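You operate a simulated robot arm through the tools that you are given. There is no shell and no other tool. Be economical: measure what you need, move in short steps, check, and stop when the job is done.

You are at the controls of a simulated robot arm. One attempt, no reset.

## Task
Take the black cover on the grey bench top and put it away on the wooden table top. Then close the upper green drawer. Then take the green disc and leave it on top of the gauge with an orange case. Then open the orange drawer, put the silver nut on the grey bench top away in the inside of the orange drawer and shut the drawer again. Then put the teal capsule on the grey bench shelf. Then put the brass cover on the red sight glass. Then put the black disc on the lower shelf of the side table. Do these in the order given. Set down upright: brass cover.

It is judged by the outcome, as a careful person would: the job done as asked, and still so three seconds after it is handed in. It fails if anything else is knocked over, pushed out of place, dropped, spilled or broken. Lids that push on must go on centred and level and be pressed home; caps that screw on are set level and turned clockwise until they are tight.

## Robot
A 7-joint arm with a vacuum gripper on a trunk, on a base that drives. Base frame: it is fixed to the floor where the robot stands at the start and does not move with it; the origin is under the middle of the robot, x ahead of it, y to its left, z up; the surface under the hand at the start is at about z = 860. Readings come in mm, degrees, newtons and seconds.
Its first joint turns from -149.0 to 149.0 degrees. Places, roughly: black cover (9x9x4 cm) [700, 0, 900]; black disc (4x4x2 cm) [-700, 1300, 800]; brass cover (6x6x6 cm) [600, -800, 900]; gauge with an orange case [-1000, 1500, 1000]; green disc (4x4x2 cm) [-700, 1300, 800]; grey bench shelf [700, -500, 200]; inside of the orange drawer [-3800, 2700, 700]; lower shelf of the side table (20x38 cm) [-280, -1920, 220]; orange drawer [-3800, 2600, 800]; red sight glass (9x9x2 cm) [700, -700, 900]; silver nut (4x3x2 cm) [700, -500, 900]; teal capsule [500, -500, 1000]; upper green drawer [500, 100, 700]; wooden table top [-8000, 2100, 800]. Payload 1.06 kg.
Tool frame: the origin (TCP) lies in the middle of the cups' lips, and z points out of the cups. The gripper has 1 cup of 24 mm across, covering 24 by 24 mm (tool x, y); the bellows give 8 mm. With the vacuum on, a cup seals on a smooth face that it is pressed against (1 to 4 N); it does not hold porous or soft things. The pull reaches 23 N.
Orientation is told as [roll, pitch, yaw] about the base's x, y, z axes, in that order, counted from this pose: with the cups facing straight down, the tool's x points along the base's -x, its y along +y and its z along -z.

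## Interface
- The arm moves only by the tool step_arm. Its argument "commands" is one flat list of numbers, 7 for each row, row after row: the turn, a rotation vector about the base's x, y, z in degrees, then the shift along the base's x, y, z in mm, then the vacuum: 1 switches it on, -1 off. In form: [ax, ay, az, dx, dy, dz, vac, ax, ay, az, dx, dy, dz, vac, ...]. A call has 1 to 8 rows; each row shifts and turns the commanded pose from where the row before left it. Each row takes 0.2 s and may step no farther than 50 mm and 8.6 degrees from the row before; otherwise, or with a gripper value out of range, the whole call is refused. Where a pose cannot be reached the arm comes as near as it can. A force on the tool above 40 N (or 10 N above the force at the start of the call, whichever is more), or a blocked arm, ends the call early, and 0.2 s more pass. The pull builds up within a second once a cup has sealed. Time passes only in rows, and 0.2 s behind the last, so rows that do not move give it time. The reply holds the time, the measured pose of the TCP, the force on the tool along the base axes and the pull of the vacuum, in the units named above and with some noise, with the torque about the TCP (base axes, N m) and any sound that the robot's microphone picked up.
- Cameras (640 x 400 px; columns grow to the right, rows downward): "scene" is now at [-9.3, 213.8, 1504.4]; the picture's right is [0.76, -0.65, 0.00], its down [-0.61, -0.71, -0.36] and it looks along [0.24, 0.28, -0.93] (base axes); focal length 214 px, centre (320, 200). "wrist" rides on the gripper at [78, 19, -96] in the tool frame; the picture's right is [-0.24, 0.97, 0.00], its down [-0.71, -0.17, -0.69] and it looks along [-0.67, -0.16, 0.73] (tool axes); focal length 243 px, centre (320, 200). There is no depth. A picture from a camera that has moved, and an enlarged one, comes with that camera's place and axes in the base frame and with its lens.
- get_image(camera): a new picture of that camera. The clock stands still meanwhile.
- move_column(by): slides the trunk up (or, below 0, down) by that many mm; the arm and the scene camera ride with it, the base frame stays. It gives what a move gives, with no picture.
- base_move(legs): drives the robot by 1 to 6 legs, each [ahead, turn to the left] in mm and degrees, along the robot's own axes; the way and the turn of a leg run together, so that a leg with both is an arc; at most 1500 mm and 180 degrees a leg. The arm and the cameras ride along, it lands a little off, and it stops where it bumps. It gives what a move gives.
- aim_head(pan, tilt): turns the head with the scene camera to pan (to the left, within 155 degrees either way) and tilt (down, from -29 to 69), counted from straight ahead of the robot. It gives what a move gives.
- zoom(camera, box): a new picture of the part [left, top, right, bottom] of that camera's present view, enlarged. The clock stands still meanwhile.
- sign_off(): hands the job in; it is judged then, once.

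Work in short steps. Places have to be worked out from the pictures, the camera data and where the tool is seen: move nearer, look again, correct. Check each grasp and each placing, and mend what went wrong. You have 217 turns and 202 pictures in all, those below and enlarged ones among them. Switch the vacuum off and draw the arm clear of the work before you hand the job in, unless the task says otherwise; then end with one line.

The tools are called after "Call:" as a command line: name --argument value ..., lists and objects as JSON in quotes. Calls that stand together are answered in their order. step_arm: Moves the arm, as the interface text tells. Its arguments: {"type":"object","properties":{"commands":{"type":"array","items":{"type":"number"}}},"required":["commands"]} The other tools are called the same way: move_column (by) slides the trunk up or down; base_move (legs) drives the base; aim_head (pan, tilt) turns the head that bears the scene camera; get_image (camera) takes a picture; zoom (camera, box) takes an enlarged picture of a part of a camera's view; sign_off () hands the job in.

At the start:

```text
time_s: 0.0
position: [780.5, 65.2, 1105.3]
ee_rot: [0.0, 0.0, 0.0]
force: [0.9, -0.2, -0.7]
torque: [0.03, 0.0, 0.01]
pull: 0.0
trunk travel left (down, up): [-600.0, 110.0]
robot x, y, heading: [3.1, 1.4, -0.1]
head pan, tilt: [49.5, 68.8]
```

scene: 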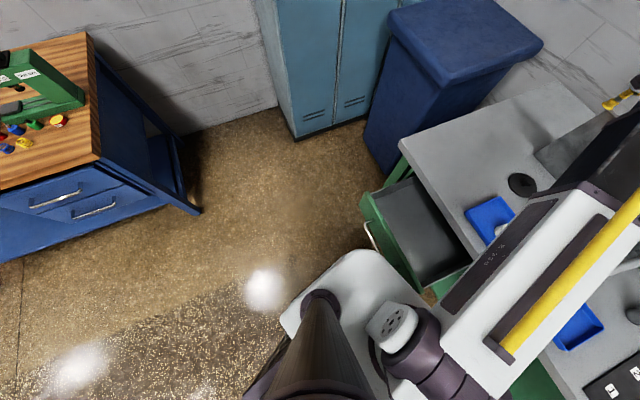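
wrist: 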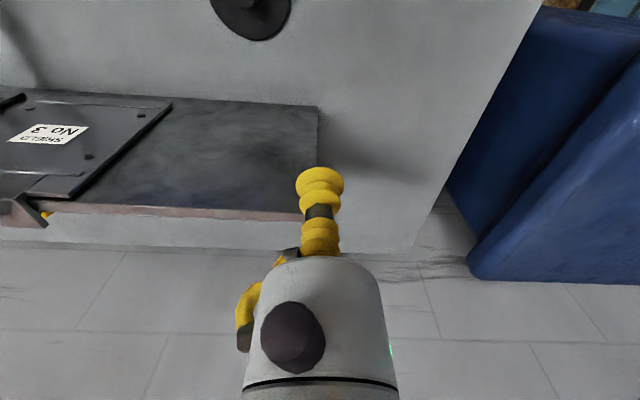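

The black cover shows in the wrist view near (713, 12). I'll look over the bench with the head first.

Call:
aim_head --pan -20 --tilt 50

```text
time_s: 1.4
position: [780.7, 66.1, 1105.9]
ee_rot: [0.1, 0.0, -0.1]
force: [0.2, 0.1, -0.5]
torque: [-0.01, 0.0, -0.05]
pull: 0.1
trunk travel left (down, up): [-600.0, 110.0]
robot x, y, heading: [-2.3, -1.9, -0.0]
head pan, tilt: [-20.0, 50.0]
```

Looking at the bench.

Call:
get_image --camera "scene"

```text
199 pictures are left
camera scene: at [26.7, 145.0, 1526.3], right [-0.34, -0.94, 0.0], down [-0.72, 0.26, -0.64], along [0.6, -0.22, -0.77], focal length 214 px, centre (320, 200)
```

scene: 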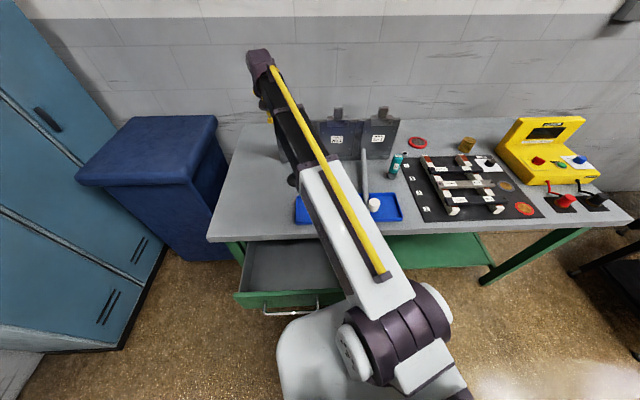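

I'll move the tool toward the cover and look closer.

Call:
step_arm --commands '[0, 0, 0, -45, -20, -20, -1, 0, 0, 0, -25, -34, -40, -1, 0, 0, 0, 0, 0, -30, -1]'

Call:
get_image --camera "wrist"

```text
refused: row 1 steps farther than a row can; nothing moved
```

```text
198 pictures are left
camera wrist: at [701.3, 84.3, 1200.4], right [0.24, 0.97, 0.0], down [0.71, -0.17, 0.69], along [0.67, -0.16, -0.73], focal length 243 px, centre (320, 200)
```

wrist: 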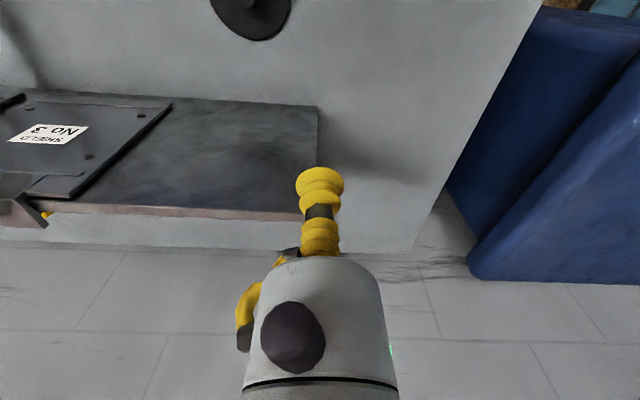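

Row too long; I retreat in x so that the cover comes into view, in smaller rows.

Call:
step_arm --commands '[0, 0, 0, -45, -15, 0, -1, 0, 0, 0, -45, -15, 0, -1, 0, 0, 0, -40, -15, 0, -1]'

Call:
get_image --camera "wrist"

```text
time_s: 2.2
position: [649.5, 18.7, 1106.7]
ee_rot: [0.0, 0.0, -0.1]
force: [-0.7, 0.7, -0.2]
torque: [0.0, -0.03, 0.0]
pull: 0.0
trunk travel left (down, up): [-600.0, 110.0]
robot x, y, heading: [2.3, 2.6, -0.0]
head pan, tilt: [-20.0, 50.0]
```

```text
197 pictures are left
camera wrist: at [571.6, 38.5, 1201.6], right [0.24, 0.97, 0.0], down [0.71, -0.17, 0.69], along [0.67, -0.16, -0.73], focal length 243 px, centre (320, 200)
```

wrist: 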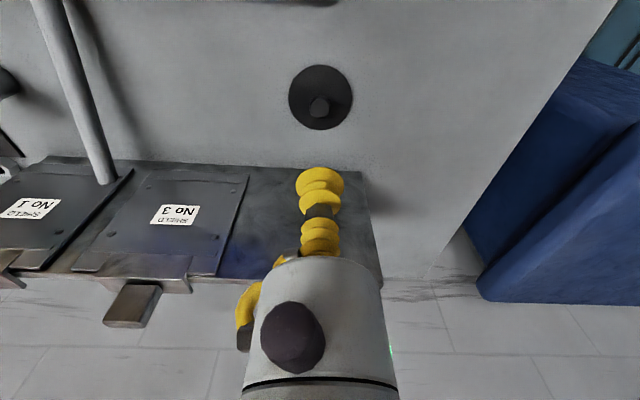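

The cover has a central knob at about (692, 10). I zoom in to see the knob's shape.

Call:
zoom --camera "wrist" --box '[270, 50, 370, 150]'

```text
4.00 times, centred on (320, 100) of wrist
camera zoom: at [571.6, 38.5, 1201.6], right [0.24, 0.97, 0.0], down [0.71, -0.17, 0.69], along [0.67, -0.16, -0.73], focal length 970 px, centre (320, 600)
```

zoom: 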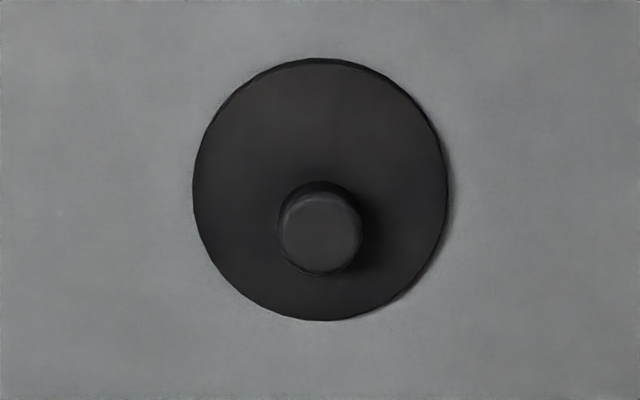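

Knob top is flat, ~26 mm, centred at about (693, 9.5, 900). I move above it and descend to z≈925.

Call:
step_arm --commands '[0, 0, 0, 44, -9, 0, -1, 0, 0, 0, 0, 0, -45, -1, 0, 0, 0, 0, 0, -45, -1, 0, 0, 0, 0, 0, -45, -1, 0, 0, 0, 0, 0, -40, -1]'

Call:
get_image --camera "wrist"

```text
time_s: 3.4
position: [695.1, 12.1, 929.5]
ee_rot: [0.0, 0.0, 0.1]
force: [-0.1, -0.3, 0.2]
torque: [0.04, -0.01, 0.01]
pull: 0.1
trunk travel left (down, up): [-600.0, 110.0]
robot x, y, heading: [1.6, -2.5, 0.1]
head pan, tilt: [-20.0, 50.0]
```

```text
195 pictures are left
camera wrist: at [616.8, 31.2, 1024.6], right [0.24, 0.97, 0.0], down [0.71, -0.17, 0.69], along [0.67, -0.16, -0.73], focal length 243 px, centre (320, 200)
```

wrist: 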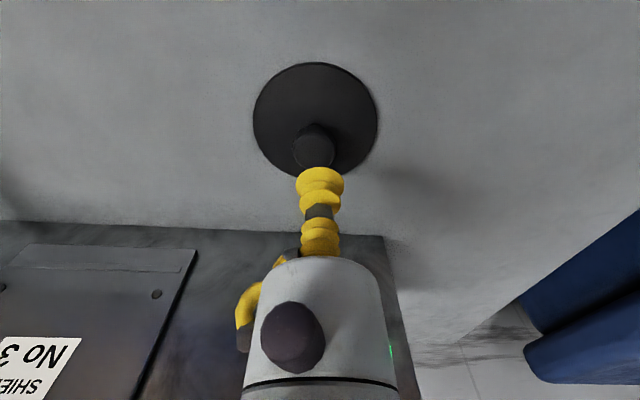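

Knob now solves to about (690, 9.6). I correct and descend with vacuum on.

Call:
step_arm --commands '[0, 0, 0, -4, -2, -18, 1, 0, 0, 0, 0, 0, -5, 1, 0, 0, 0, 0, 0, -4, 1, 0, 0, 0, 0, 0, -2, 1, 0, 0, 0, 0, 0, 0, 1]'

```text
time_s: 4.6
position: [688.6, 9.8, 900.3]
ee_rot: [0.0, 0.0, 0.0]
force: [0.9, -0.6, -0.3]
torque: [-0.01, 0.01, 0.03]
pull: 0.0
trunk travel left (down, up): [-600.0, 110.0]
robot x, y, heading: [0.6, -0.7, 0.0]
head pan, tilt: [-20.0, 50.0]
```

No contact yet; I go on down in small steps.

Call:
step_arm --commands '[0, 0, 0, 0, 0, -3, 1, 0, 0, 0, 0, 0, -3, 1, 0, 0, 0, 0, 0, 0, 1, 0, 0, 0, 0, 0, 0, 1]'

```text
time_s: 5.6
position: [688.6, 9.4, 894.9]
ee_rot: [-0.1, 0.0, -0.1]
force: [-0.9, 0.6, 0.5]
torque: [0.01, 0.01, -0.02]
pull: 0.0
trunk travel left (down, up): [-600.0, 110.0]
robot x, y, heading: [-1.2, 0.9, 0.0]
head pan, tilt: [-20.0, 50.0]
```

Call:
get_image --camera "wrist"

```text
194 pictures are left
camera wrist: at [610.7, 27.9, 991.2], right [0.24, 0.97, 0.0], down [0.71, -0.17, 0.69], along [0.67, -0.16, -0.73], focal length 243 px, centre (320, 200)
```

wrist: 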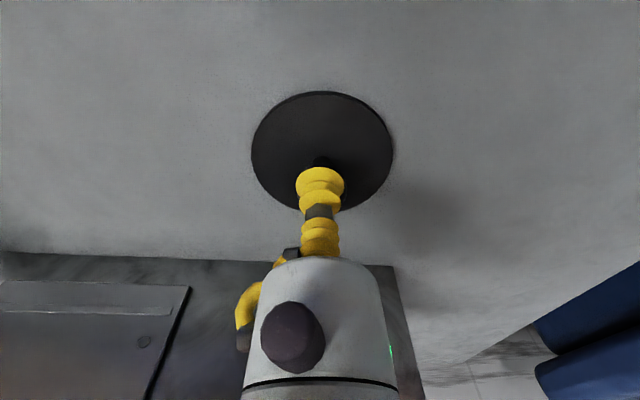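

Alignment looks good; continue down.

Call:
step_arm --commands '[0, 0, 0, 0, 1, -3, 1, 0, 0, 0, 0, 0, -3, 1, 0, 0, 0, 0, 0, 0, 1, 0, 0, 0, 0, 0, 0, 1]'

```text
time_s: 6.6
position: [688.6, 9.8, 890.3]
ee_rot: [0.1, -0.1, -0.1]
force: [-0.9, -0.7, 3.4]
torque: [0.08, 0.02, 0.0]
pull: 0.1
trunk travel left (down, up): [-600.0, 110.0]
robot x, y, heading: [1.8, -0.7, -0.2]
head pan, tilt: [-20.0, 50.0]
```

Contact at 3.4 N, no seal yet; press 1 mm more and wait.

Call:
step_arm --commands '[0, 0, 0, 0, 0, -1, 1, 0, 0, 0, 0, 0, 0, 1, 0, 0, 0, 0, 0, 0, 1, 0, 0, 0, 0, 0, 0, 1]'

Call:
zoom --camera "wrist" --box '[240, 80, 400, 220]'

```text
time_s: 7.6
position: [689.1, 10.2, 889.5]
ee_rot: [0.0, 0.0, 0.0]
force: [-0.8, -1.7, 3.5]
torque: [0.0, -0.03, -0.01]
pull: 0.0
trunk travel left (down, up): [-600.0, 110.0]
robot x, y, heading: [-1.8, 0.8, 0.1]
head pan, tilt: [-20.0, 50.0]
```

```text
2.86 times, centred on (320, 150) of wrist
camera zoom: at [610.5, 29.2, 983.6], right [0.24, 0.97, 0.0], down [0.71, -0.17, 0.69], along [0.67, -0.16, -0.73], focal length 693 px, centre (320, 343)
```

zoom: 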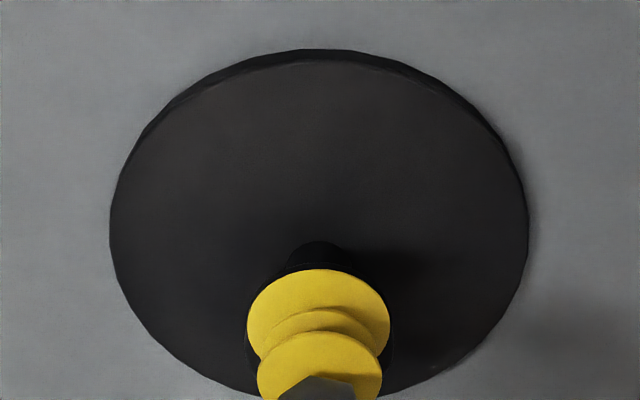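

With the knob top at z≈890 instead of 900, re-solving the earlier sightings gives (695, 8.5). I lift slightly, shift, and press again.

Call:
step_arm --commands '[0, 0, 0, 0, 0, 8, 1, 0, 0, 0, 5, -1, 0, 1, 0, 0, 0, 0, 0, -5, 1, 0, 0, 0, 0, 0, -3, 1, 0, 0, 0, 0, 0, 0, 1, 0, 0, 0, 0, 0, 0, 1, 0, 0, 0, 0, 0, 0, 1]'

```text
time_s: 9.2
position: [694.3, 9.4, 888.5]
ee_rot: [0.0, 0.0, 0.0]
force: [5.4, 2.4, 12.0]
torque: [-0.06, -0.01, 0.04]
pull: 23.0
trunk travel left (down, up): [-600.0, 110.0]
robot x, y, heading: [-1.7, 0.7, 0.1]
head pan, tilt: [-20.0, 50.0]
```

Sealed at full pull. Lift the cover.

Call:
step_arm --commands '[0, 0, 0, 0, 0, 20, 1, 0, 0, 0, 0, 0, 40, 1, 0, 0, 0, 0, 0, 45, 1, 0, 0, 0, 0, 0, 45, 1, 0, 0, 0, 0, 0, 45, 1]'

Call:
aim_head --pan 150 --tilt 20

Call:
get_image --camera "scene"

Call:
get_image --camera "wrist"

```text
time_s: 10.4
position: [697.4, 8.3, 1082.1]
ee_rot: [0.0, 0.2, 0.0]
force: [0.5, -0.3, -2.6]
torque: [0.02, -0.03, 0.01]
pull: 23.0
trunk travel left (down, up): [-600.0, 110.0]
robot x, y, heading: [-0.3, 3.0, -0.3]
head pan, tilt: [-20.0, 50.0]
```

```text
time_s: 13.0
position: [697.9, 8.3, 1082.2]
ee_rot: [-0.1, 0.0, 0.0]
force: [-0.6, -0.3, -2.0]
torque: [0.0, 0.02, 0.01]
pull: 22.6
trunk travel left (down, up): [-600.0, 110.0]
robot x, y, heading: [1.3, -0.6, -0.1]
head pan, tilt: [150.0, 20.0]
```

```text
192 pictures are left
camera scene: at [-126.1, 217.9, 1571.9], right [0.5, 0.87, 0.0], down [0.3, -0.17, -0.94], along [-0.81, 0.47, -0.34], focal length 214 px, centre (320, 200)
```

scene: 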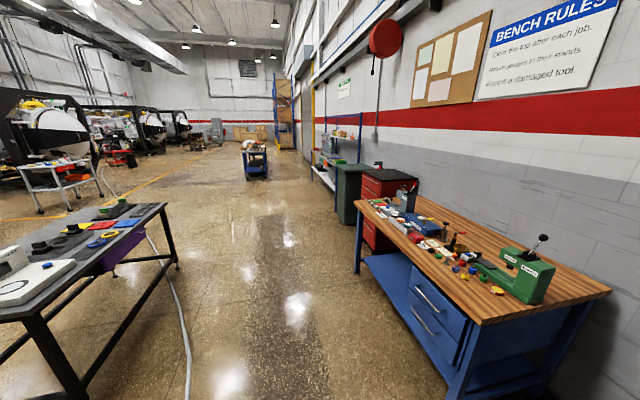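

```text
191 pictures are left
camera wrist: at [618.6, 27.0, 1177.5], right [0.24, 0.97, 0.0], down [0.71, -0.17, 0.68], along [0.67, -0.16, -0.73], focal length 243 px, centre (320, 200)
```

wrist: 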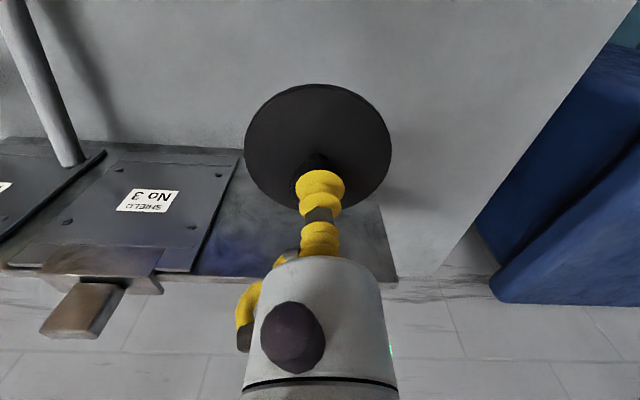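

The cover is held. I zoom in toward the far part of the hall along -x to find the wooden table and the orange drawer.

Call:
zoom --camera "scene" --box '[200, 100, 400, 225]'

```text
3.20 times, centred on (300, 162) of scene
camera zoom: at [-126.1, 217.9, 1571.9], right [0.5, 0.87, 0.0], down [0.3, -0.17, -0.94], along [-0.81, 0.47, -0.34], focal length 686 px, centre (384, 320)
```

zoom: 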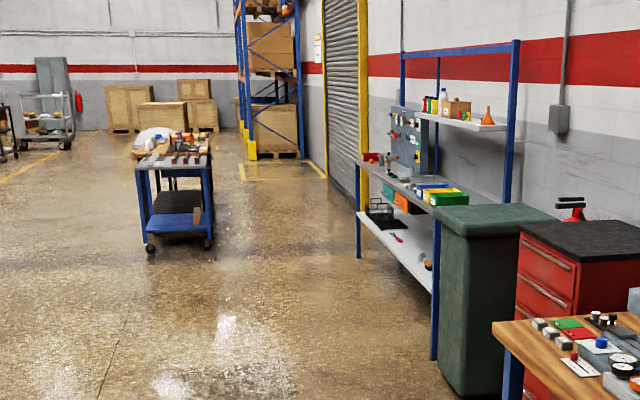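

Layout: hall runs along roughly (-0.95, 0.3); wooden bench with the blue frame on the right, the black table on the left, and the blue cart with a wooden top far ahead near (-7500, 2000). I back off the bench first.

Call:
base_move --legs '[[-500, 0]]'

Call:
step_arm --commands '[0, 0, 0, -40, 0, 0, 1, 0, 0, 0, -40, 0, 0, 1, 0, 0, 0, -40, 0, 0, 1]'

```text
time_s: 15.9
position: [201.7, 3.7, 1081.6]
ee_rot: [-0.1, 0.0, -0.5]
force: [-0.5, 0.0, -2.5]
torque: [0.01, 0.0, -0.02]
pull: 23.2
trunk travel left (down, up): [-600.0, 110.0]
robot x, y, heading: [-499.1, 2.5, -0.6]
head pan, tilt: [150.0, 20.0]
```

```text
time_s: 16.7
position: [78.9, 0.9, 1080.9]
ee_rot: [0.0, 0.1, -0.5]
force: [-0.3, -0.2, -2.7]
torque: [0.03, 0.0, -0.01]
pull: 22.9
trunk travel left (down, up): [-600.0, 110.0]
robot x, y, heading: [-499.2, 2.1, -0.5]
head pan, tilt: [150.0, 20.0]
```

Clear of the bench. Turn left to heading 161° and drive 1900 mm, with the head straight ahead.

Call:
base_move --legs '[[0, 161.5], [1000, 0], [900, 0]]'

Call:
aim_head --pan 0 --tilt 15

Call:
get_image --camera "scene"

```text
time_s: 32.8
position: [-2821.9, 792.3, 1080.2]
ee_rot: [0.1, 0.0, 161.3]
force: [0.2, -1.0, 0.3]
torque: [0.03, -0.02, 0.02]
pull: 0.1
trunk travel left (down, up): [-600.0, 110.0]
robot x, y, heading: [-2275.6, 614.8, 161.1]
head pan, tilt: [150.0, 20.0]
```

```text
time_s: 35.1
position: [-2821.1, 793.5, 1080.7]
ee_rot: [0.0, 0.0, 161.3]
force: [0.7, 0.3, 0.6]
torque: [-0.01, 0.03, -0.01]
pull: 0.0
trunk travel left (down, up): [-600.0, 110.0]
robot x, y, heading: [-2275.8, 616.3, 161.3]
head pan, tilt: [0.0, 15.0]
```

```text
189 pictures are left
camera scene: at [-2375.9, 469.5, 1580.0], right [0.32, 0.95, 0.0], down [0.25, -0.08, -0.97], along [-0.92, 0.31, -0.26], focal length 214 px, centre (320, 200)
```

scene: 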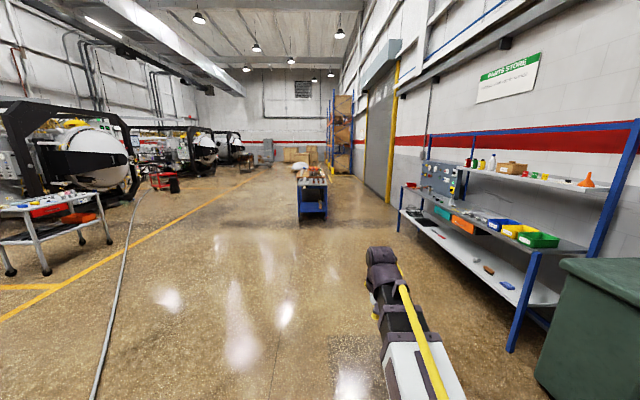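

The pull has gone: the cover came off during the drive. I look for it on the floor.

Call:
get_image --camera "wrist"

Call:
aim_head --pan 150 --tilt 35

Call:
get_image --camera "scene"

Call:
aim_head --pan -150 --tilt 35

Call:
get_image --camera "scene"

```text
188 pictures are left
camera wrist: at [-2754.1, 750.7, 1175.7], right [-0.53, -0.85, 0.0], down [-0.62, 0.39, 0.69], along [-0.58, 0.37, -0.73], focal length 243 px, centre (320, 200)
```

wrist: 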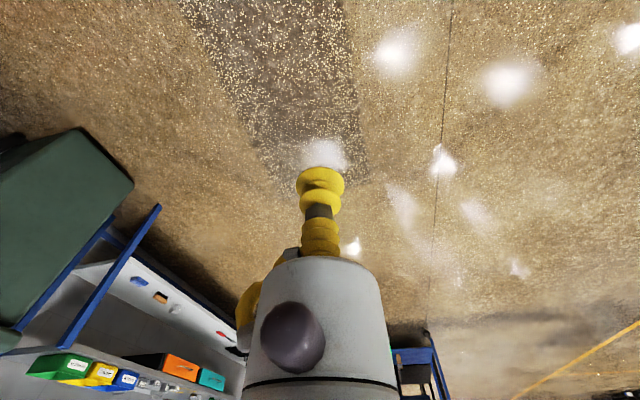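

```text
time_s: 37.5
position: [-2822.3, 794.0, 1081.0]
ee_rot: [0.0, 0.1, 161.4]
force: [0.0, -0.1, 0.7]
torque: [-0.01, 0.01, 0.0]
pull: 0.0
trunk travel left (down, up): [-600.0, 110.0]
robot x, y, heading: [-2273.6, 611.2, 161.5]
head pan, tilt: [150.0, 35.0]
```

```text
187 pictures are left
camera scene: at [-2229.3, 373.5, 1548.1], right [-0.75, -0.66, 0.0], down [-0.38, 0.43, -0.82], along [0.54, -0.62, -0.57], focal length 214 px, centre (320, 200)
```

scene: 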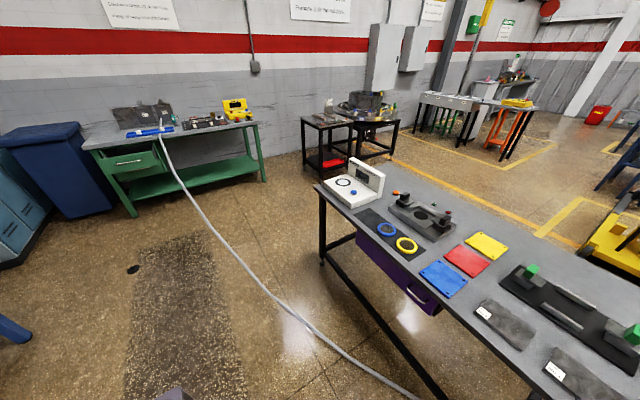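

```text
time_s: 41.5
position: [-2820.4, 793.7, 1080.1]
ee_rot: [0.0, 0.0, 161.3]
force: [0.1, 0.0, -0.3]
torque: [-0.02, 0.03, 0.0]
pull: 0.0
trunk travel left (down, up): [-600.0, 110.0]
robot x, y, heading: [-2274.9, 613.9, 161.3]
head pan, tilt: [-150.0, 35.0]
```

```text
186 pictures are left
camera scene: at [-2201.0, 456.9, 1548.1], right [0.2, -0.98, 0.0], down [-0.56, -0.11, -0.82], along [0.8, 0.16, -0.57], focal length 214 px, centre (320, 200)
```

scene: 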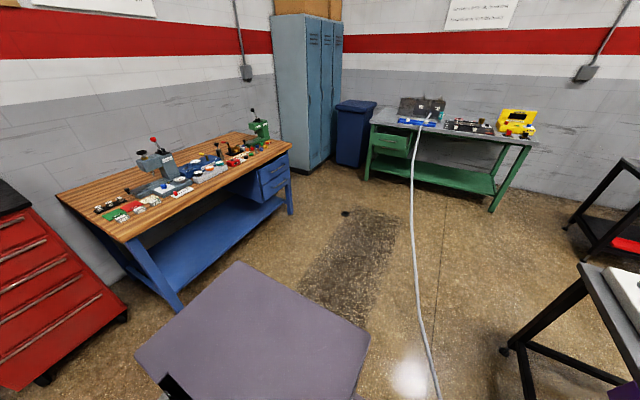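

The black cover lies on the floor at about (-237, 540), flung off in the fast turn. I'll go back for it (and later turn gently in small legs). Turn and drive to about 750 mm from it.

Call:
base_move --legs '[[0, -163.3], [1290, 0]]'

Call:
aim_head --pan 0 --tilt 60

Call:
get_image --camera "scene"

Call:
get_image --camera "wrist"

```text
time_s: 54.6
position: [-411.9, 598.2, 1080.6]
ee_rot: [-0.1, 0.0, -1.0]
force: [0.0, -0.3, -0.3]
torque: [0.04, 0.01, 0.0]
pull: 0.1
trunk travel left (down, up): [-600.0, 110.0]
robot x, y, heading: [-988.5, 603.1, -0.9]
head pan, tilt: [-150.0, 35.0]
```

```text
time_s: 57.0
position: [-411.9, 596.8, 1081.5]
ee_rot: [0.0, 0.0, -1.0]
force: [0.0, -1.5, -0.2]
torque: [-0.02, 0.02, 0.02]
pull: 0.1
trunk travel left (down, up): [-600.0, 110.0]
robot x, y, heading: [-989.9, 604.8, -0.9]
head pan, tilt: [0.0, 60.0]
```

```text
185 pictures are left
camera scene: at [-963.5, 773.7, 1513.8], right [-0.02, -1.0, 0.0], down [-0.87, 0.02, -0.5], along [0.5, -0.01, -0.87], focal length 214 px, centre (320, 200)
```

scene: 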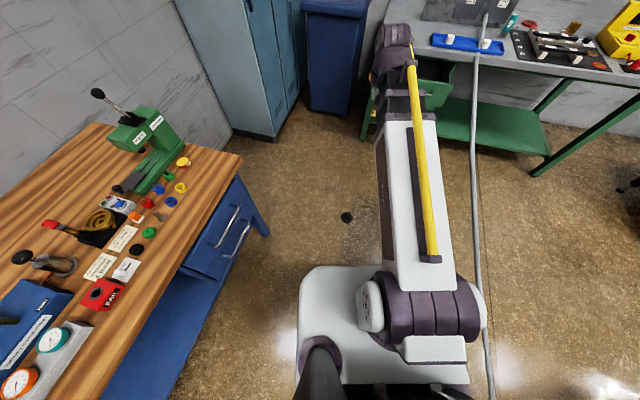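

```text
184 pictures are left
camera wrist: at [-490.1, 617.9, 1175.7], right [0.25, 0.97, 0.0], down [0.7, -0.18, 0.69], along [0.66, -0.17, -0.73], focal length 243 px, centre (320, 200)
```

wrist: 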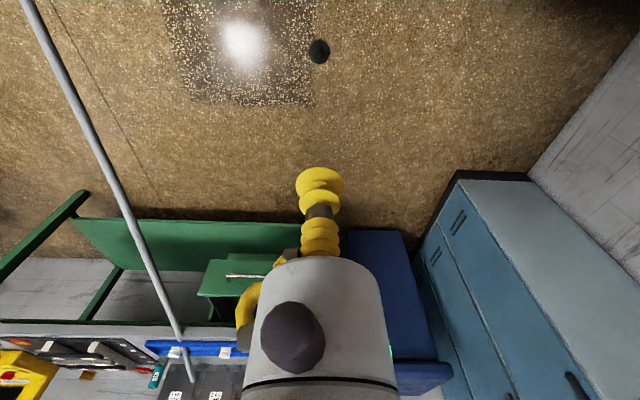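

The cover lies at about (-260, 554) on the floor. Zoom to see which way up.

Call:
zoom --camera "wrist" --box '[290, 26, 350, 76]'

Call:
move_column --by -560

```text
8.00 times, centred on (320, 51) of wrist
camera zoom: at [-490.1, 617.9, 1175.7], right [0.25, 0.97, 0.0], down [0.7, -0.18, 0.69], along [0.66, -0.17, -0.73], focal length 1941 px, centre (320, 1392)
```

zoom: 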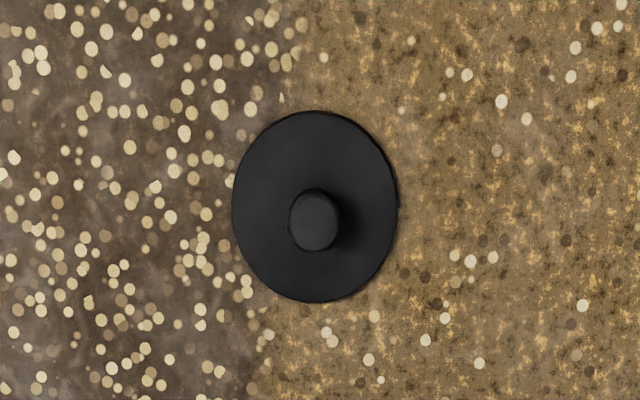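

```text
refused: -560 is not a number from -400 to 400
```

Upright, knob on top. I lower the trunk and then place the tool above it.

Call:
move_column --by -400

Call:
move_column --by -200

Call:
step_arm --commands '[0, 0, 0, 40, -10, 0, 1, 0, 0, 0, 40, -10, 0, 1, 0, 0, 0, 20, 0, 0, 1]'

Call:
get_image --camera "wrist"

```text
time_s: 60.8
position: [-412.2, 597.1, 680.7]
ee_rot: [0.0, 0.1, -1.0]
force: [-0.6, -0.2, 0.1]
torque: [0.01, 0.01, -0.01]
pull: 0.0
trunk travel left (down, up): [-200.0, 510.0]
robot x, y, heading: [-983.6, 606.0, -1.4]
head pan, tilt: [0.0, 60.0]
```

```text
time_s: 63.0
position: [-411.6, 597.6, 480.6]
ee_rot: [0.0, 0.0, -1.0]
force: [-0.1, 0.3, 0.1]
torque: [0.02, 0.01, 0.02]
pull: 0.1
trunk travel left (down, up): [0.0, 710.0]
robot x, y, heading: [-986.8, 605.3, -1.1]
head pan, tilt: [0.0, 60.0]
```

```text
time_s: 63.8
position: [-312.2, 579.4, 482.2]
ee_rot: [0.0, 0.0, -0.9]
force: [0.1, -0.4, -0.1]
torque: [-0.01, -0.02, -0.01]
pull: 0.0
trunk travel left (down, up): [0.0, 710.0]
robot x, y, heading: [-988.1, 604.0, -0.9]
head pan, tilt: [0.0, 60.0]
```

```text
182 pictures are left
camera wrist: at [-391.2, 599.2, 576.7], right [0.25, 0.97, 0.0], down [0.71, -0.18, 0.68], along [0.66, -0.17, -0.73], focal length 243 px, centre (320, 200)
```

wrist: 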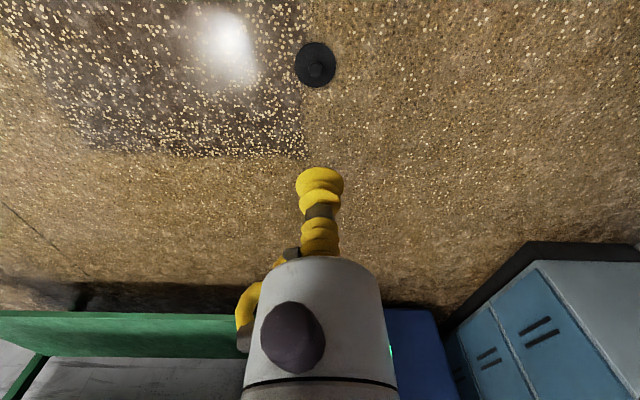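

Knob solves to (-256, 553). Move over it and descend to ~150.

Call:
step_arm --commands '[0, 0, 0, 40, -13, -20, 1, 0, 0, 0, 14, -13, -40, 1, 0, 0, 0, 0, 0, -49, 1, 0, 0, 0, 0, 0, -49, 1, 0, 0, 0, 0, 0, -49, 1, 0, 0, 0, 0, 0, -49, 1, 0, 0, 0, 0, 0, -49, 1, 0, 0, 0, 0, 0, -40, 1]'

Call:
get_image --camera "wrist"

```text
time_s: 65.6
position: [-260.3, 553.1, 136.1]
ee_rot: [0.0, 0.0, -1.0]
force: [-0.3, -0.1, -0.5]
torque: [-0.02, -0.01, 0.0]
pull: 0.1
trunk travel left (down, up): [0.0, 710.0]
robot x, y, heading: [-987.3, 603.5, -1.2]
head pan, tilt: [0.0, 60.0]
```

```text
181 pictures are left
camera wrist: at [-338.3, 573.2, 232.5], right [0.25, 0.97, 0.0], down [0.7, -0.18, 0.69], along [0.66, -0.17, -0.73], focal length 243 px, centre (320, 200)
```

wrist: 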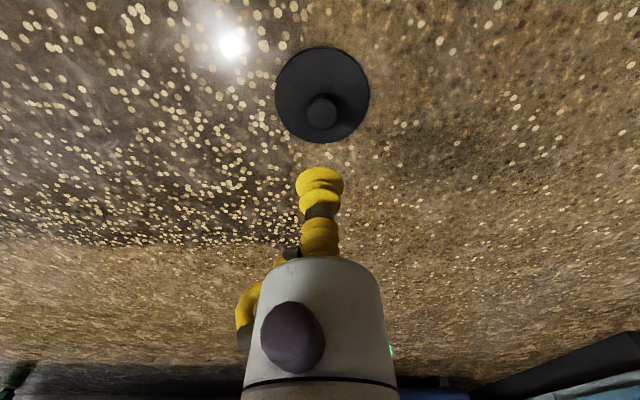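

Knob at (-256.5, 553, ~32). Descend to ~45 with a slight x correction and check.

Call:
step_arm --commands '[0, 0, 0, 4, 0, -46, 1, 0, 0, 0, 0, 0, -45, 1, 0, 0, 0, 0, 0, 0, 1]'

Call:
zoom --camera "wrist" --box '[240, 80, 400, 220]'

```text
time_s: 66.4
position: [-255.1, 553.3, 44.2]
ee_rot: [0.0, 0.0, -1.1]
force: [0.5, 0.4, -0.2]
torque: [-0.02, -0.01, 0.0]
pull: 0.0
trunk travel left (down, up): [0.0, 710.0]
robot x, y, heading: [-987.8, 602.7, -1.1]
head pan, tilt: [0.0, 60.0]
```

```text
2.86 times, centred on (320, 150) of wrist
camera zoom: at [-333.1, 573.7, 141.1], right [0.25, 0.97, 0.0], down [0.7, -0.18, 0.69], along [0.66, -0.17, -0.73], focal length 693 px, centre (320, 343)
```

zoom: 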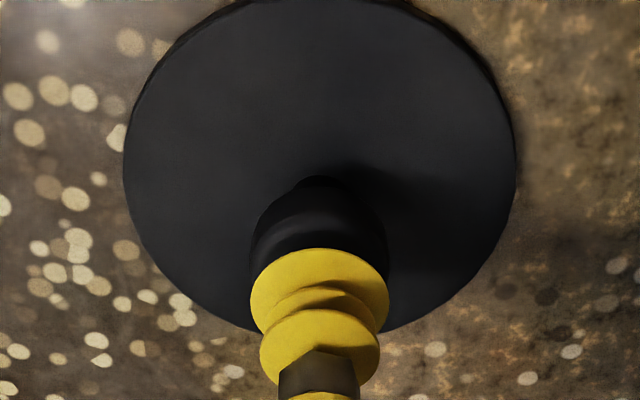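

Aligned laterally. Descend and seal.

Call:
step_arm --commands '[0, 0, 0, 0, 0, -8, 1, 0, 0, 0, 0, 0, -4, 1, 0, 0, 0, 0, 0, -2, 1, 0, 0, 0, 0, 0, -1, 1, 0, 0, 0, 0, 0, 0, 1, 0, 0, 0, 0, 0, 0, 1, 0, 0, 0, 0, 0, 0, 1]'

```text
time_s: 68.0
position: [-255.0, 553.5, 28.8]
ee_rot: [0.0, -0.1, -1.0]
force: [1.3, 4.6, 10.8]
torque: [-0.02, -0.01, 0.03]
pull: 22.7
trunk travel left (down, up): [0.0, 710.0]
robot x, y, heading: [-982.4, 604.4, -1.2]
head pan, tilt: [0.0, 60.0]
```

Sealed. Lift straight up, then raise the trunk. To avoid a repeat I'll travel backwards with gentle arcs rather than spin.

Call:
step_arm --commands '[0, 0, 0, 0, 0, 15, 1, 0, 0, 0, 0, 0, 40, 1, 0, 0, 0, 0, 0, 45, 1, 0, 0, 0, 0, 0, 45, 1, 0, 0, 0, 0, 0, 45, 1, 0, 0, 0, 0, 0, 45, 1, 0, 0, 0, 0, 0, 45, 1, 0, 0, 0, 0, 0, 45, 1]'

Call:
move_column --by 400

Call:
move_column --by 200

Call:
step_arm --commands '[0, 0, 0, -30, 0, 20, 1, 0, 0, 0, -30, 0, 30, 1, 0, 0, 0, -30, 0, 30, 1, 0, 0, 0, -30, 0, 30, 1]'

```text
time_s: 69.8
position: [-256.5, 549.9, 353.6]
ee_rot: [0.1, 0.0, -1.0]
force: [0.0, 0.0, -2.4]
torque: [0.02, -0.04, -0.01]
pull: 22.9
trunk travel left (down, up): [0.0, 710.0]
robot x, y, heading: [-988.9, 603.9, -0.9]
head pan, tilt: [0.0, 60.0]
```

```text
time_s: 73.6
position: [-255.3, 550.5, 753.8]
ee_rot: [0.0, 0.0, -1.0]
force: [0.1, 0.4, -2.0]
torque: [0.0, 0.0, 0.01]
pull: 22.9
trunk travel left (down, up): [-400.0, 310.0]
robot x, y, heading: [-989.2, 602.8, -1.2]
head pan, tilt: [0.0, 60.0]
```

```text
time_s: 75.8
position: [-255.2, 549.9, 953.1]
ee_rot: [0.0, 0.0, -1.0]
force: [0.0, -1.7, -2.4]
torque: [0.0, 0.01, -0.02]
pull: 23.0
trunk travel left (down, up): [-600.0, 110.0]
robot x, y, heading: [-991.3, 599.8, -1.1]
head pan, tilt: [0.0, 60.0]
```

```text
time_s: 76.8
position: [-375.0, 549.3, 1061.9]
ee_rot: [-0.1, 0.0, -1.1]
force: [0.2, 1.4, -2.2]
torque: [0.04, 0.01, -0.02]
pull: 22.8
trunk travel left (down, up): [-600.0, 110.0]
robot x, y, heading: [-985.0, 604.2, -0.9]
head pan, tilt: [0.0, 60.0]
```

Hold is firm. Back up along a shallow arc, one leg to test.

Call:
base_move --legs '[[-1200, -15]]'

```text
time_s: 82.8
position: [-1590.7, 568.7, 1061.9]
ee_rot: [0.0, 0.0, -16.0]
force: [0.5, 0.3, -3.0]
torque: [0.02, 0.01, -0.01]
pull: 23.1
trunk travel left (down, up): [-600.0, 110.0]
robot x, y, heading: [-2164.0, 780.1, -15.6]
head pan, tilt: [0.0, 60.0]
```

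Still held at 23 N. Continue back 3 m straight in two legs and turn the head backward to look.

Call:
base_move --legs '[[-1500, 0], [-1300, 0]]'

Call:
aim_head --pan 155 --tilt 20

Call:
get_image --camera "scene"

```text
time_s: 96.2
position: [-4237.6, 1354.8, 1062.8]
ee_rot: [0.1, 0.0, -18.5]
force: [-0.1, 0.9, -2.6]
torque: [-0.01, -0.03, 0.01]
pull: 23.0
trunk travel left (down, up): [-600.0, 110.0]
robot x, y, heading: [-4806.1, 1592.1, -18.3]
head pan, tilt: [0.0, 60.0]
```

```text
time_s: 98.6
position: [-4237.5, 1355.0, 1062.1]
ee_rot: [-0.1, 0.0, -18.7]
force: [1.2, 0.1, -1.8]
torque: [0.02, -0.01, 0.01]
pull: 22.7
trunk travel left (down, up): [-600.0, 110.0]
robot x, y, heading: [-4803.8, 1590.9, -18.8]
head pan, tilt: [154.7, 20.0]
```

```text
179 pictures are left
camera scene: at [-4861.2, 1832.1, 1571.9], right [0.69, 0.72, 0.0], down [0.25, -0.24, -0.94], along [-0.68, 0.65, -0.34], focal length 214 px, centre (320, 200)
```

scene: 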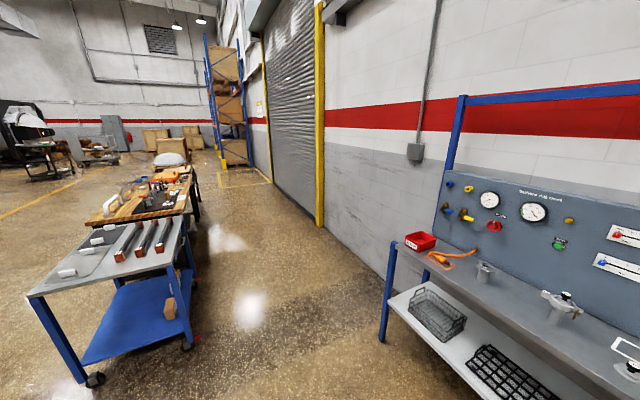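

The wooden table lies behind the grey-topped cart. Zoom in.

Call:
zoom --camera "scene" --box '[20, 130, 260, 280]'

```text
2.67 times, centred on (140, 205) of scene
camera zoom: at [-4861.2, 1832.1, 1571.9], right [0.69, 0.72, 0.0], down [0.25, -0.24, -0.94], along [-0.68, 0.65, -0.34], focal length 572 px, centre (800, 187)
```

zoom: 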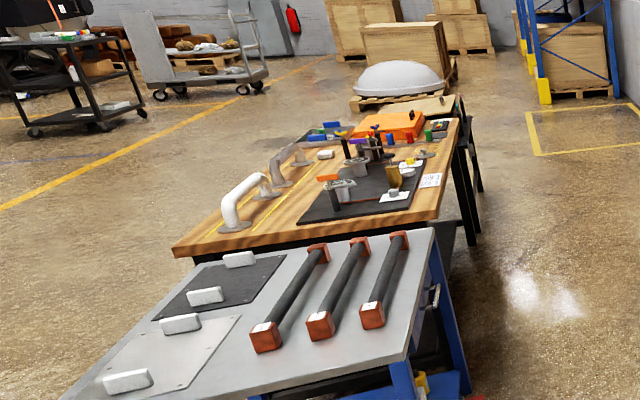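

Free wood is on the table; I'll back along the aisle on the wall side of the carts, in gentle arcs, to stand beside the wooden table.

Call:
base_move --legs '[[-600, -21], [-500, 0], [-600, 23]]'

Call:
aim_head --pan 145 --tilt 40

Call:
get_image --camera "scene"

```text
time_s: 107.5
position: [-5668.1, 2251.2, 1061.0]
ee_rot: [0.1, 0.0, -15.1]
force: [-0.1, 0.1, -2.2]
torque: [0.04, 0.03, -0.01]
pull: 23.2
trunk travel left (down, up): [-600.0, 110.0]
robot x, y, heading: [-6250.2, 2453.6, -15.0]
head pan, tilt: [154.7, 20.0]
```

```text
time_s: 108.3
position: [-5667.0, 2252.0, 1062.3]
ee_rot: [0.0, 0.0, -15.2]
force: [0.0, -0.5, -2.9]
torque: [0.05, 0.01, 0.01]
pull: 23.5
trunk travel left (down, up): [-600.0, 110.0]
robot x, y, heading: [-6251.8, 2454.8, -15.2]
head pan, tilt: [145.0, 40.0]
```

```text
177 pictures are left
camera scene: at [-6303.4, 2694.8, 1540.6], right [0.77, 0.64, 0.0], down [0.41, -0.49, -0.77], along [-0.49, 0.59, -0.64], focal length 214 px, centre (320, 200)
```

scene: 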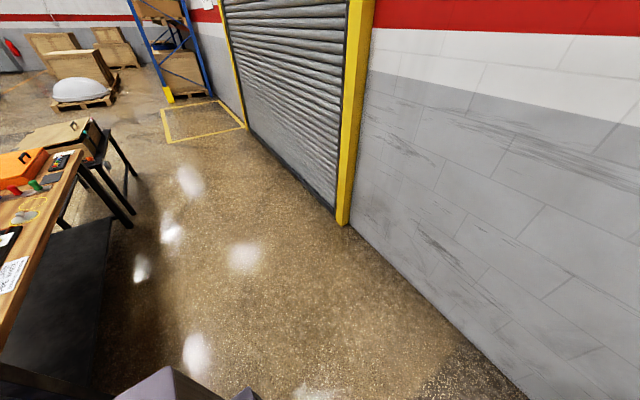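

I look toward the table on the robot's rear right.

Call:
aim_head --pan -140 --tilt 30

Call:
get_image --camera "scene"

```text
time_s: 112.3
position: [-5667.3, 2250.8, 1062.4]
ee_rot: [0.0, -0.1, -15.1]
force: [0.3, 0.2, -1.5]
torque: [-0.02, 0.0, -0.01]
pull: 23.0
trunk travel left (down, up): [-600.0, 110.0]
robot x, y, heading: [-6250.9, 2457.4, -15.1]
head pan, tilt: [-140.0, 30.0]
```

```text
176 pictures are left
camera scene: at [-6330.9, 2591.4, 1555.9], right [-0.42, 0.91, 0.0], down [0.45, 0.21, -0.87], along [-0.79, -0.36, -0.5], focal length 214 px, centre (320, 200)
```

scene: 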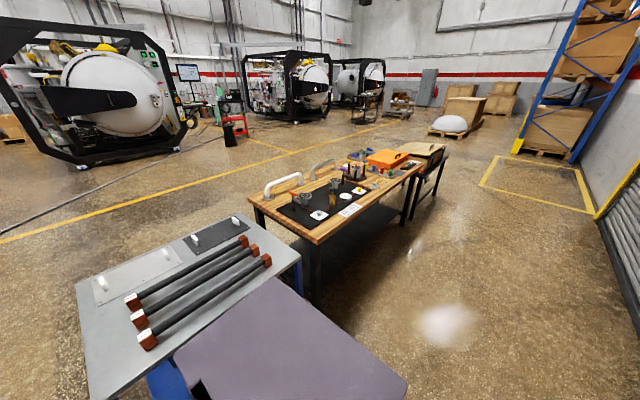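

Call:
zoom --camera "scene" --box '[240, 140, 440, 265]'

```text
3.20 times, centred on (340, 202) of scene
camera zoom: at [-6330.9, 2591.4, 1555.9], right [-0.42, 0.91, 0.0], down [0.45, 0.21, -0.87], along [-0.79, -0.36, -0.5], focal length 686 px, centre (256, 192)
```

zoom: 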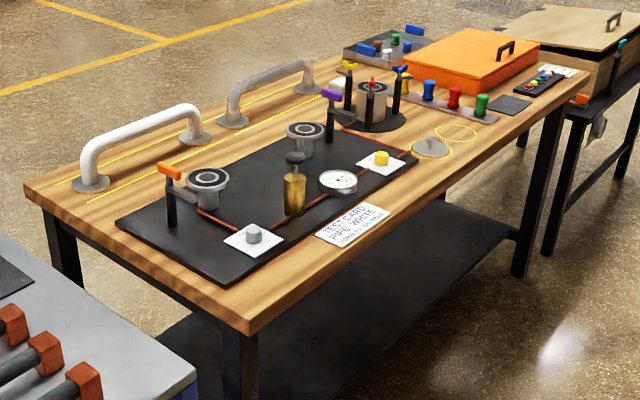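

The free spot is the near right corner of the wooden top (about (-7160, 2180)), beside the mat. I back to about (-6900, 2715) in gentle arcs.

Call:
base_move --legs '[[-350, -13], [-350, 13]]'

Call:
aim_head --pan -110 --tilt 50

Call:
get_image --camera "scene"

```text
time_s: 116.3
position: [-6300.1, 2500.1, 1063.0]
ee_rot: [0.0, 0.0, -16.0]
force: [0.2, -0.3, -2.5]
torque: [0.0, -0.02, 0.02]
pull: 22.7
trunk travel left (down, up): [-600.0, 110.0]
robot x, y, heading: [-6878.5, 2709.8, -16.0]
head pan, tilt: [-140.0, 30.0]
```

```text
time_s: 117.3
position: [-6301.6, 2498.4, 1063.3]
ee_rot: [0.1, 0.0, -16.0]
force: [0.1, -0.5, -2.4]
torque: [0.03, -0.01, 0.0]
pull: 23.0
trunk travel left (down, up): [-600.0, 110.0]
robot x, y, heading: [-6879.8, 2707.6, -15.8]
head pan, tilt: [-110.0, 50.0]
```

```text
174 pictures are left
camera scene: at [-6921.6, 2824.9, 1526.4], right [-0.81, 0.59, 0.0], down [0.45, 0.62, -0.64], along [-0.38, -0.52, -0.77], focal length 214 px, centre (320, 200)
```

scene: 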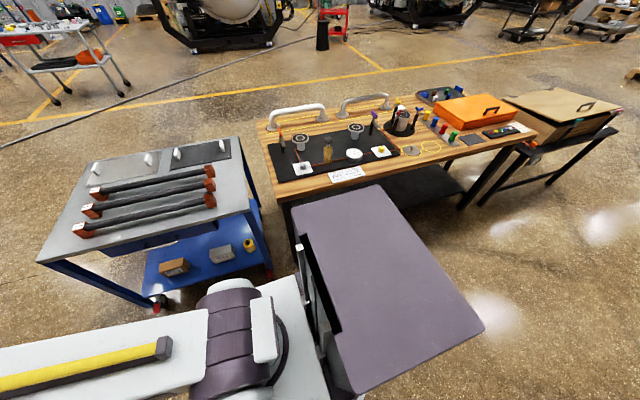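

Now I swing the arm to the right over the table in 4° rows (radius 615 about the axis).

Call:
step_arm --commands '[0, 0, -4, -16.0, -39.8, 0, 1, 0, 0, -4, -18.8, -38.6, 0, 1, 0, 0, -4, -21.4, -37.2, 0, 1, 0, 0, -4, -23.9, -35.6, 0, 1, 0, 0, -4, -26.4, -33.9, 0, 1, 0, 0, -4, -28.7, -32.0, 0, 1, 0, 0, -4, -30.8, -29.9, 0, 1, 0, 0, -4, -32.8, -27.7, 0, 1]'

Call:
step_arm --commands '[0, 0, -4, -34.7, -25.3, 0, 1, 0, 0, -4, -36.4, -22.8, 0, 1, 0, 0, -4, -37.9, -20.2, 0, 1, 0, 0, -4, -39.2, -17.5, 0, 1, 0, 0, -4, -40.3, -14.8, 0, 1, 0, 0, -4, -41.2, -11.9, 0, 1, 0, 0, -4, -42.0, -9.0, 0, 1, 0, 0, -4, -42.5, -6.0, 0, 1]'

Call:
step_arm --commands '[0, 0, -4, -42.8, -3.1, 0, 1, 0, 0, -4, -42.9, -0.1, 0, 1, 0, 0, -4, -42.8, 2.9, 0, 1, 0, 0, -4, -42.5, 5.9, 0, 1, 0, 0, -4, -42.0, 8.9, 0, 1, 0, 0, -4, -41.3, 11.8, 0, 1, 0, 0, -4, -40.4, 14.6, 0, 1]'

Call:
get_image --camera "wrist"

Call:
get_image --camera "scene"

```text
time_s: 119.1
position: [-6504.1, 2225.2, 1061.5]
ee_rot: [0.1, -0.1, -48.0]
force: [-0.2, -0.6, -2.9]
torque: [-0.02, -0.01, 0.0]
pull: 23.1
trunk travel left (down, up): [-600.0, 110.0]
robot x, y, heading: [-6878.9, 2707.7, -16.0]
head pan, tilt: [-110.0, 50.0]
```

```text
time_s: 120.9
position: [-6815.4, 2097.6, 1059.9]
ee_rot: [-0.1, 0.0, -80.2]
force: [-0.4, 0.4, -2.8]
torque: [0.0, 0.0, 0.01]
pull: 22.7
trunk travel left (down, up): [-600.0, 110.0]
robot x, y, heading: [-6879.8, 2709.4, -15.9]
head pan, tilt: [-110.0, 50.0]
```

```text
time_s: 122.5
position: [-7110.7, 2134.0, 1062.3]
ee_rot: [-0.1, 0.0, -108.0]
force: [0.2, -0.2, -0.3]
torque: [0.01, -0.02, 0.0]
pull: 0.1
trunk travel left (down, up): [-600.0, 110.0]
robot x, y, heading: [-6880.9, 2710.2, -16.0]
head pan, tilt: [-110.0, 50.0]
```

```text
173 pictures are left
camera wrist: at [-7068.8, 2203.4, 1157.7], right [0.85, -0.52, 0.0], down [-0.38, -0.62, 0.68], along [-0.36, -0.58, -0.73], focal length 243 px, centre (320, 200)
```

wrist: 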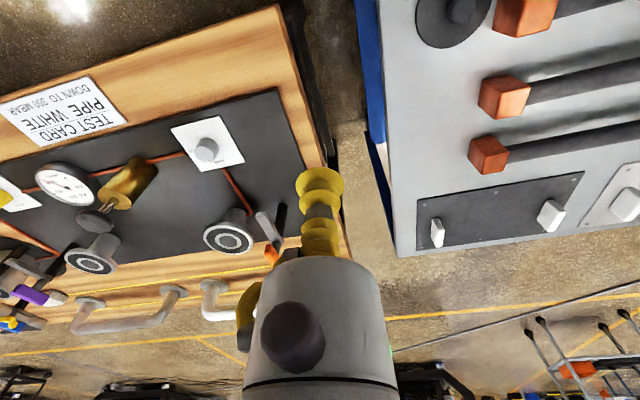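

```text
172 pictures are left
camera scene: at [-6921.7, 2824.7, 1526.3], right [-0.81, 0.59, 0.0], down [0.45, 0.62, -0.64], along [-0.38, -0.52, -0.77], focal length 214 px, centre (320, 200)
```

scene: 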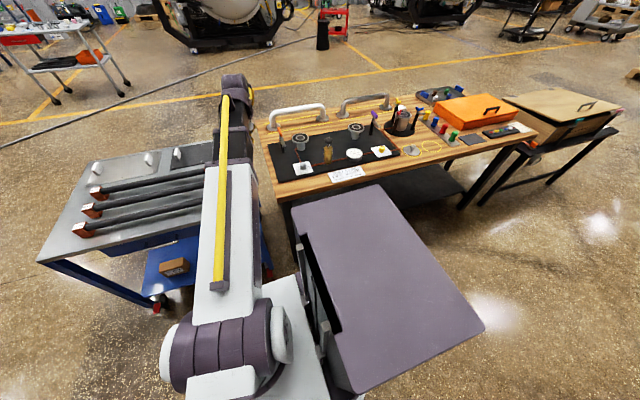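

The cover slipped off again, landing on the grey cart at about (-6971, 2110), apparently knob up. I swing the tool back above it and look.

Call:
step_arm --commands '[0, 0, 4, 40.4, -14.6, 0, -1, 0, 0, 4, 41.3, -11.8, 0, -1, 0, 0, 4, 42, 5, 0, -1, 0, 0, 0, 5, 45, 0, -1]'

Call:
get_image --camera "wrist"

```text
time_s: 123.5
position: [-6980.3, 2160.4, 1063.7]
ee_rot: [0.0, 0.0, -95.9]
force: [0.8, 0.3, 0.9]
torque: [0.02, -0.02, -0.01]
pull: 0.1
trunk travel left (down, up): [-600.0, 110.0]
robot x, y, heading: [-6877.2, 2711.2, -16.0]
head pan, tilt: [-110.0, 50.0]
```

```text
171 pictures are left
camera wrist: at [-6953.5, 2236.5, 1159.9], right [0.94, -0.33, 0.0], down [-0.24, -0.69, 0.69], along [-0.23, -0.65, -0.73], focal length 243 px, centre (320, 200)
```

wrist: 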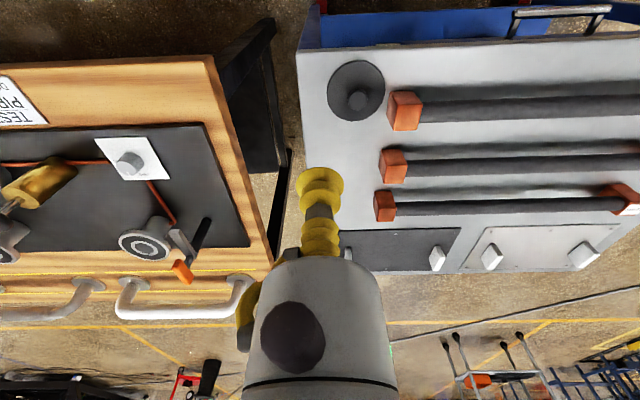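

Cover lies knob up at about (-6950, 2120). I move over it and lower partway.

Call:
step_arm --commands '[0, 0, 0, 30, -35, 0, -1, 0, 0, 0, 0, 0, -45, -1, 0, 0, 0, 0, 0, -45, -1]'

Call:
get_image --camera "wrist"

```text
time_s: 124.3
position: [-6948.9, 2126.7, 974.9]
ee_rot: [0.0, 0.1, -96.0]
force: [-0.6, 1.3, 0.5]
torque: [0.02, 0.0, -0.01]
pull: 0.0
trunk travel left (down, up): [-600.0, 110.0]
robot x, y, heading: [-6883.3, 2711.0, -16.0]
head pan, tilt: [-110.0, 50.0]
```

```text
170 pictures are left
camera wrist: at [-6922.3, 2202.6, 1070.7], right [0.94, -0.34, 0.0], down [-0.24, -0.69, 0.69], along [-0.23, -0.65, -0.73], focal length 243 px, centre (320, 200)
```

wrist: 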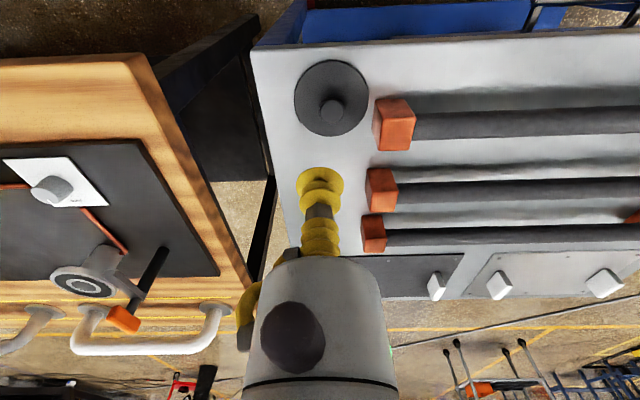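

Triangulating, the knob top is near (-6949, 2079, 775). Move over and lower to ~835.

Call:
step_arm --commands '[0, 0, 0, 0, -47, 0, -1, 0, 0, 0, 0, 0, -48, -1, 0, 0, 0, 0, 0, -48, -1, 0, 0, 0, 0, 0, -44, -1]'

Call:
get_image --camera "wrist"

```text
time_s: 125.3
position: [-6953.8, 2082.8, 832.2]
ee_rot: [-0.1, 0.0, -95.9]
force: [-0.3, -0.7, 0.3]
torque: [-0.04, -0.03, -0.03]
pull: 0.1
trunk travel left (down, up): [-600.0, 110.0]
robot x, y, heading: [-6881.3, 2708.1, -16.0]
head pan, tilt: [-110.0, 50.0]
```

```text
169 pictures are left
camera wrist: at [-6926.1, 2159.9, 927.2], right [0.94, -0.34, 0.0], down [-0.24, -0.69, 0.69], along [-0.23, -0.65, -0.73], focal length 243 px, centre (320, 200)
```

wrist: 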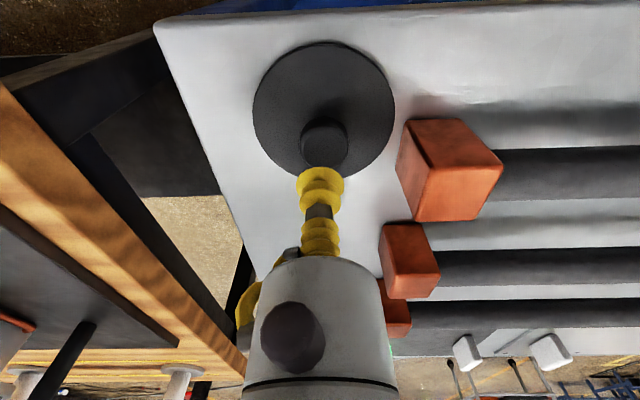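

Knob about (-6950, 2086, 790). Lower a bit more and check.

Call:
step_arm --commands '[0, 0, 0, 2, 3, -25, -1, 0, 0, 0, 0, 0, 0, -1]'

Call:
zoom --camera "wrist" --box '[240, 80, 400, 220]'

```text
time_s: 125.9
position: [-6950.9, 2085.4, 806.1]
ee_rot: [0.2, 0.0, -96.0]
force: [-2.2, -1.3, 6.1]
torque: [0.06, -0.05, -0.02]
pull: 0.0
trunk travel left (down, up): [-600.0, 110.0]
robot x, y, heading: [-6879.2, 2710.2, -16.2]
head pan, tilt: [-110.0, 50.0]
```

```text
2.86 times, centred on (320, 150) of wrist
camera zoom: at [-6924.1, 2161.6, 901.6], right [0.94, -0.34, 0.0], down [-0.24, -0.69, 0.69], along [-0.23, -0.65, -0.73], focal length 693 px, centre (320, 343)
```

zoom: 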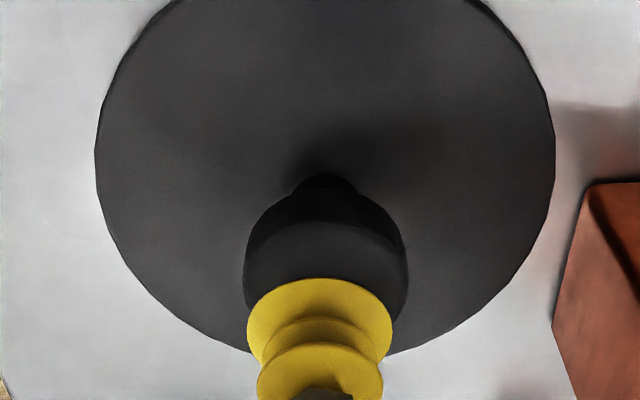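

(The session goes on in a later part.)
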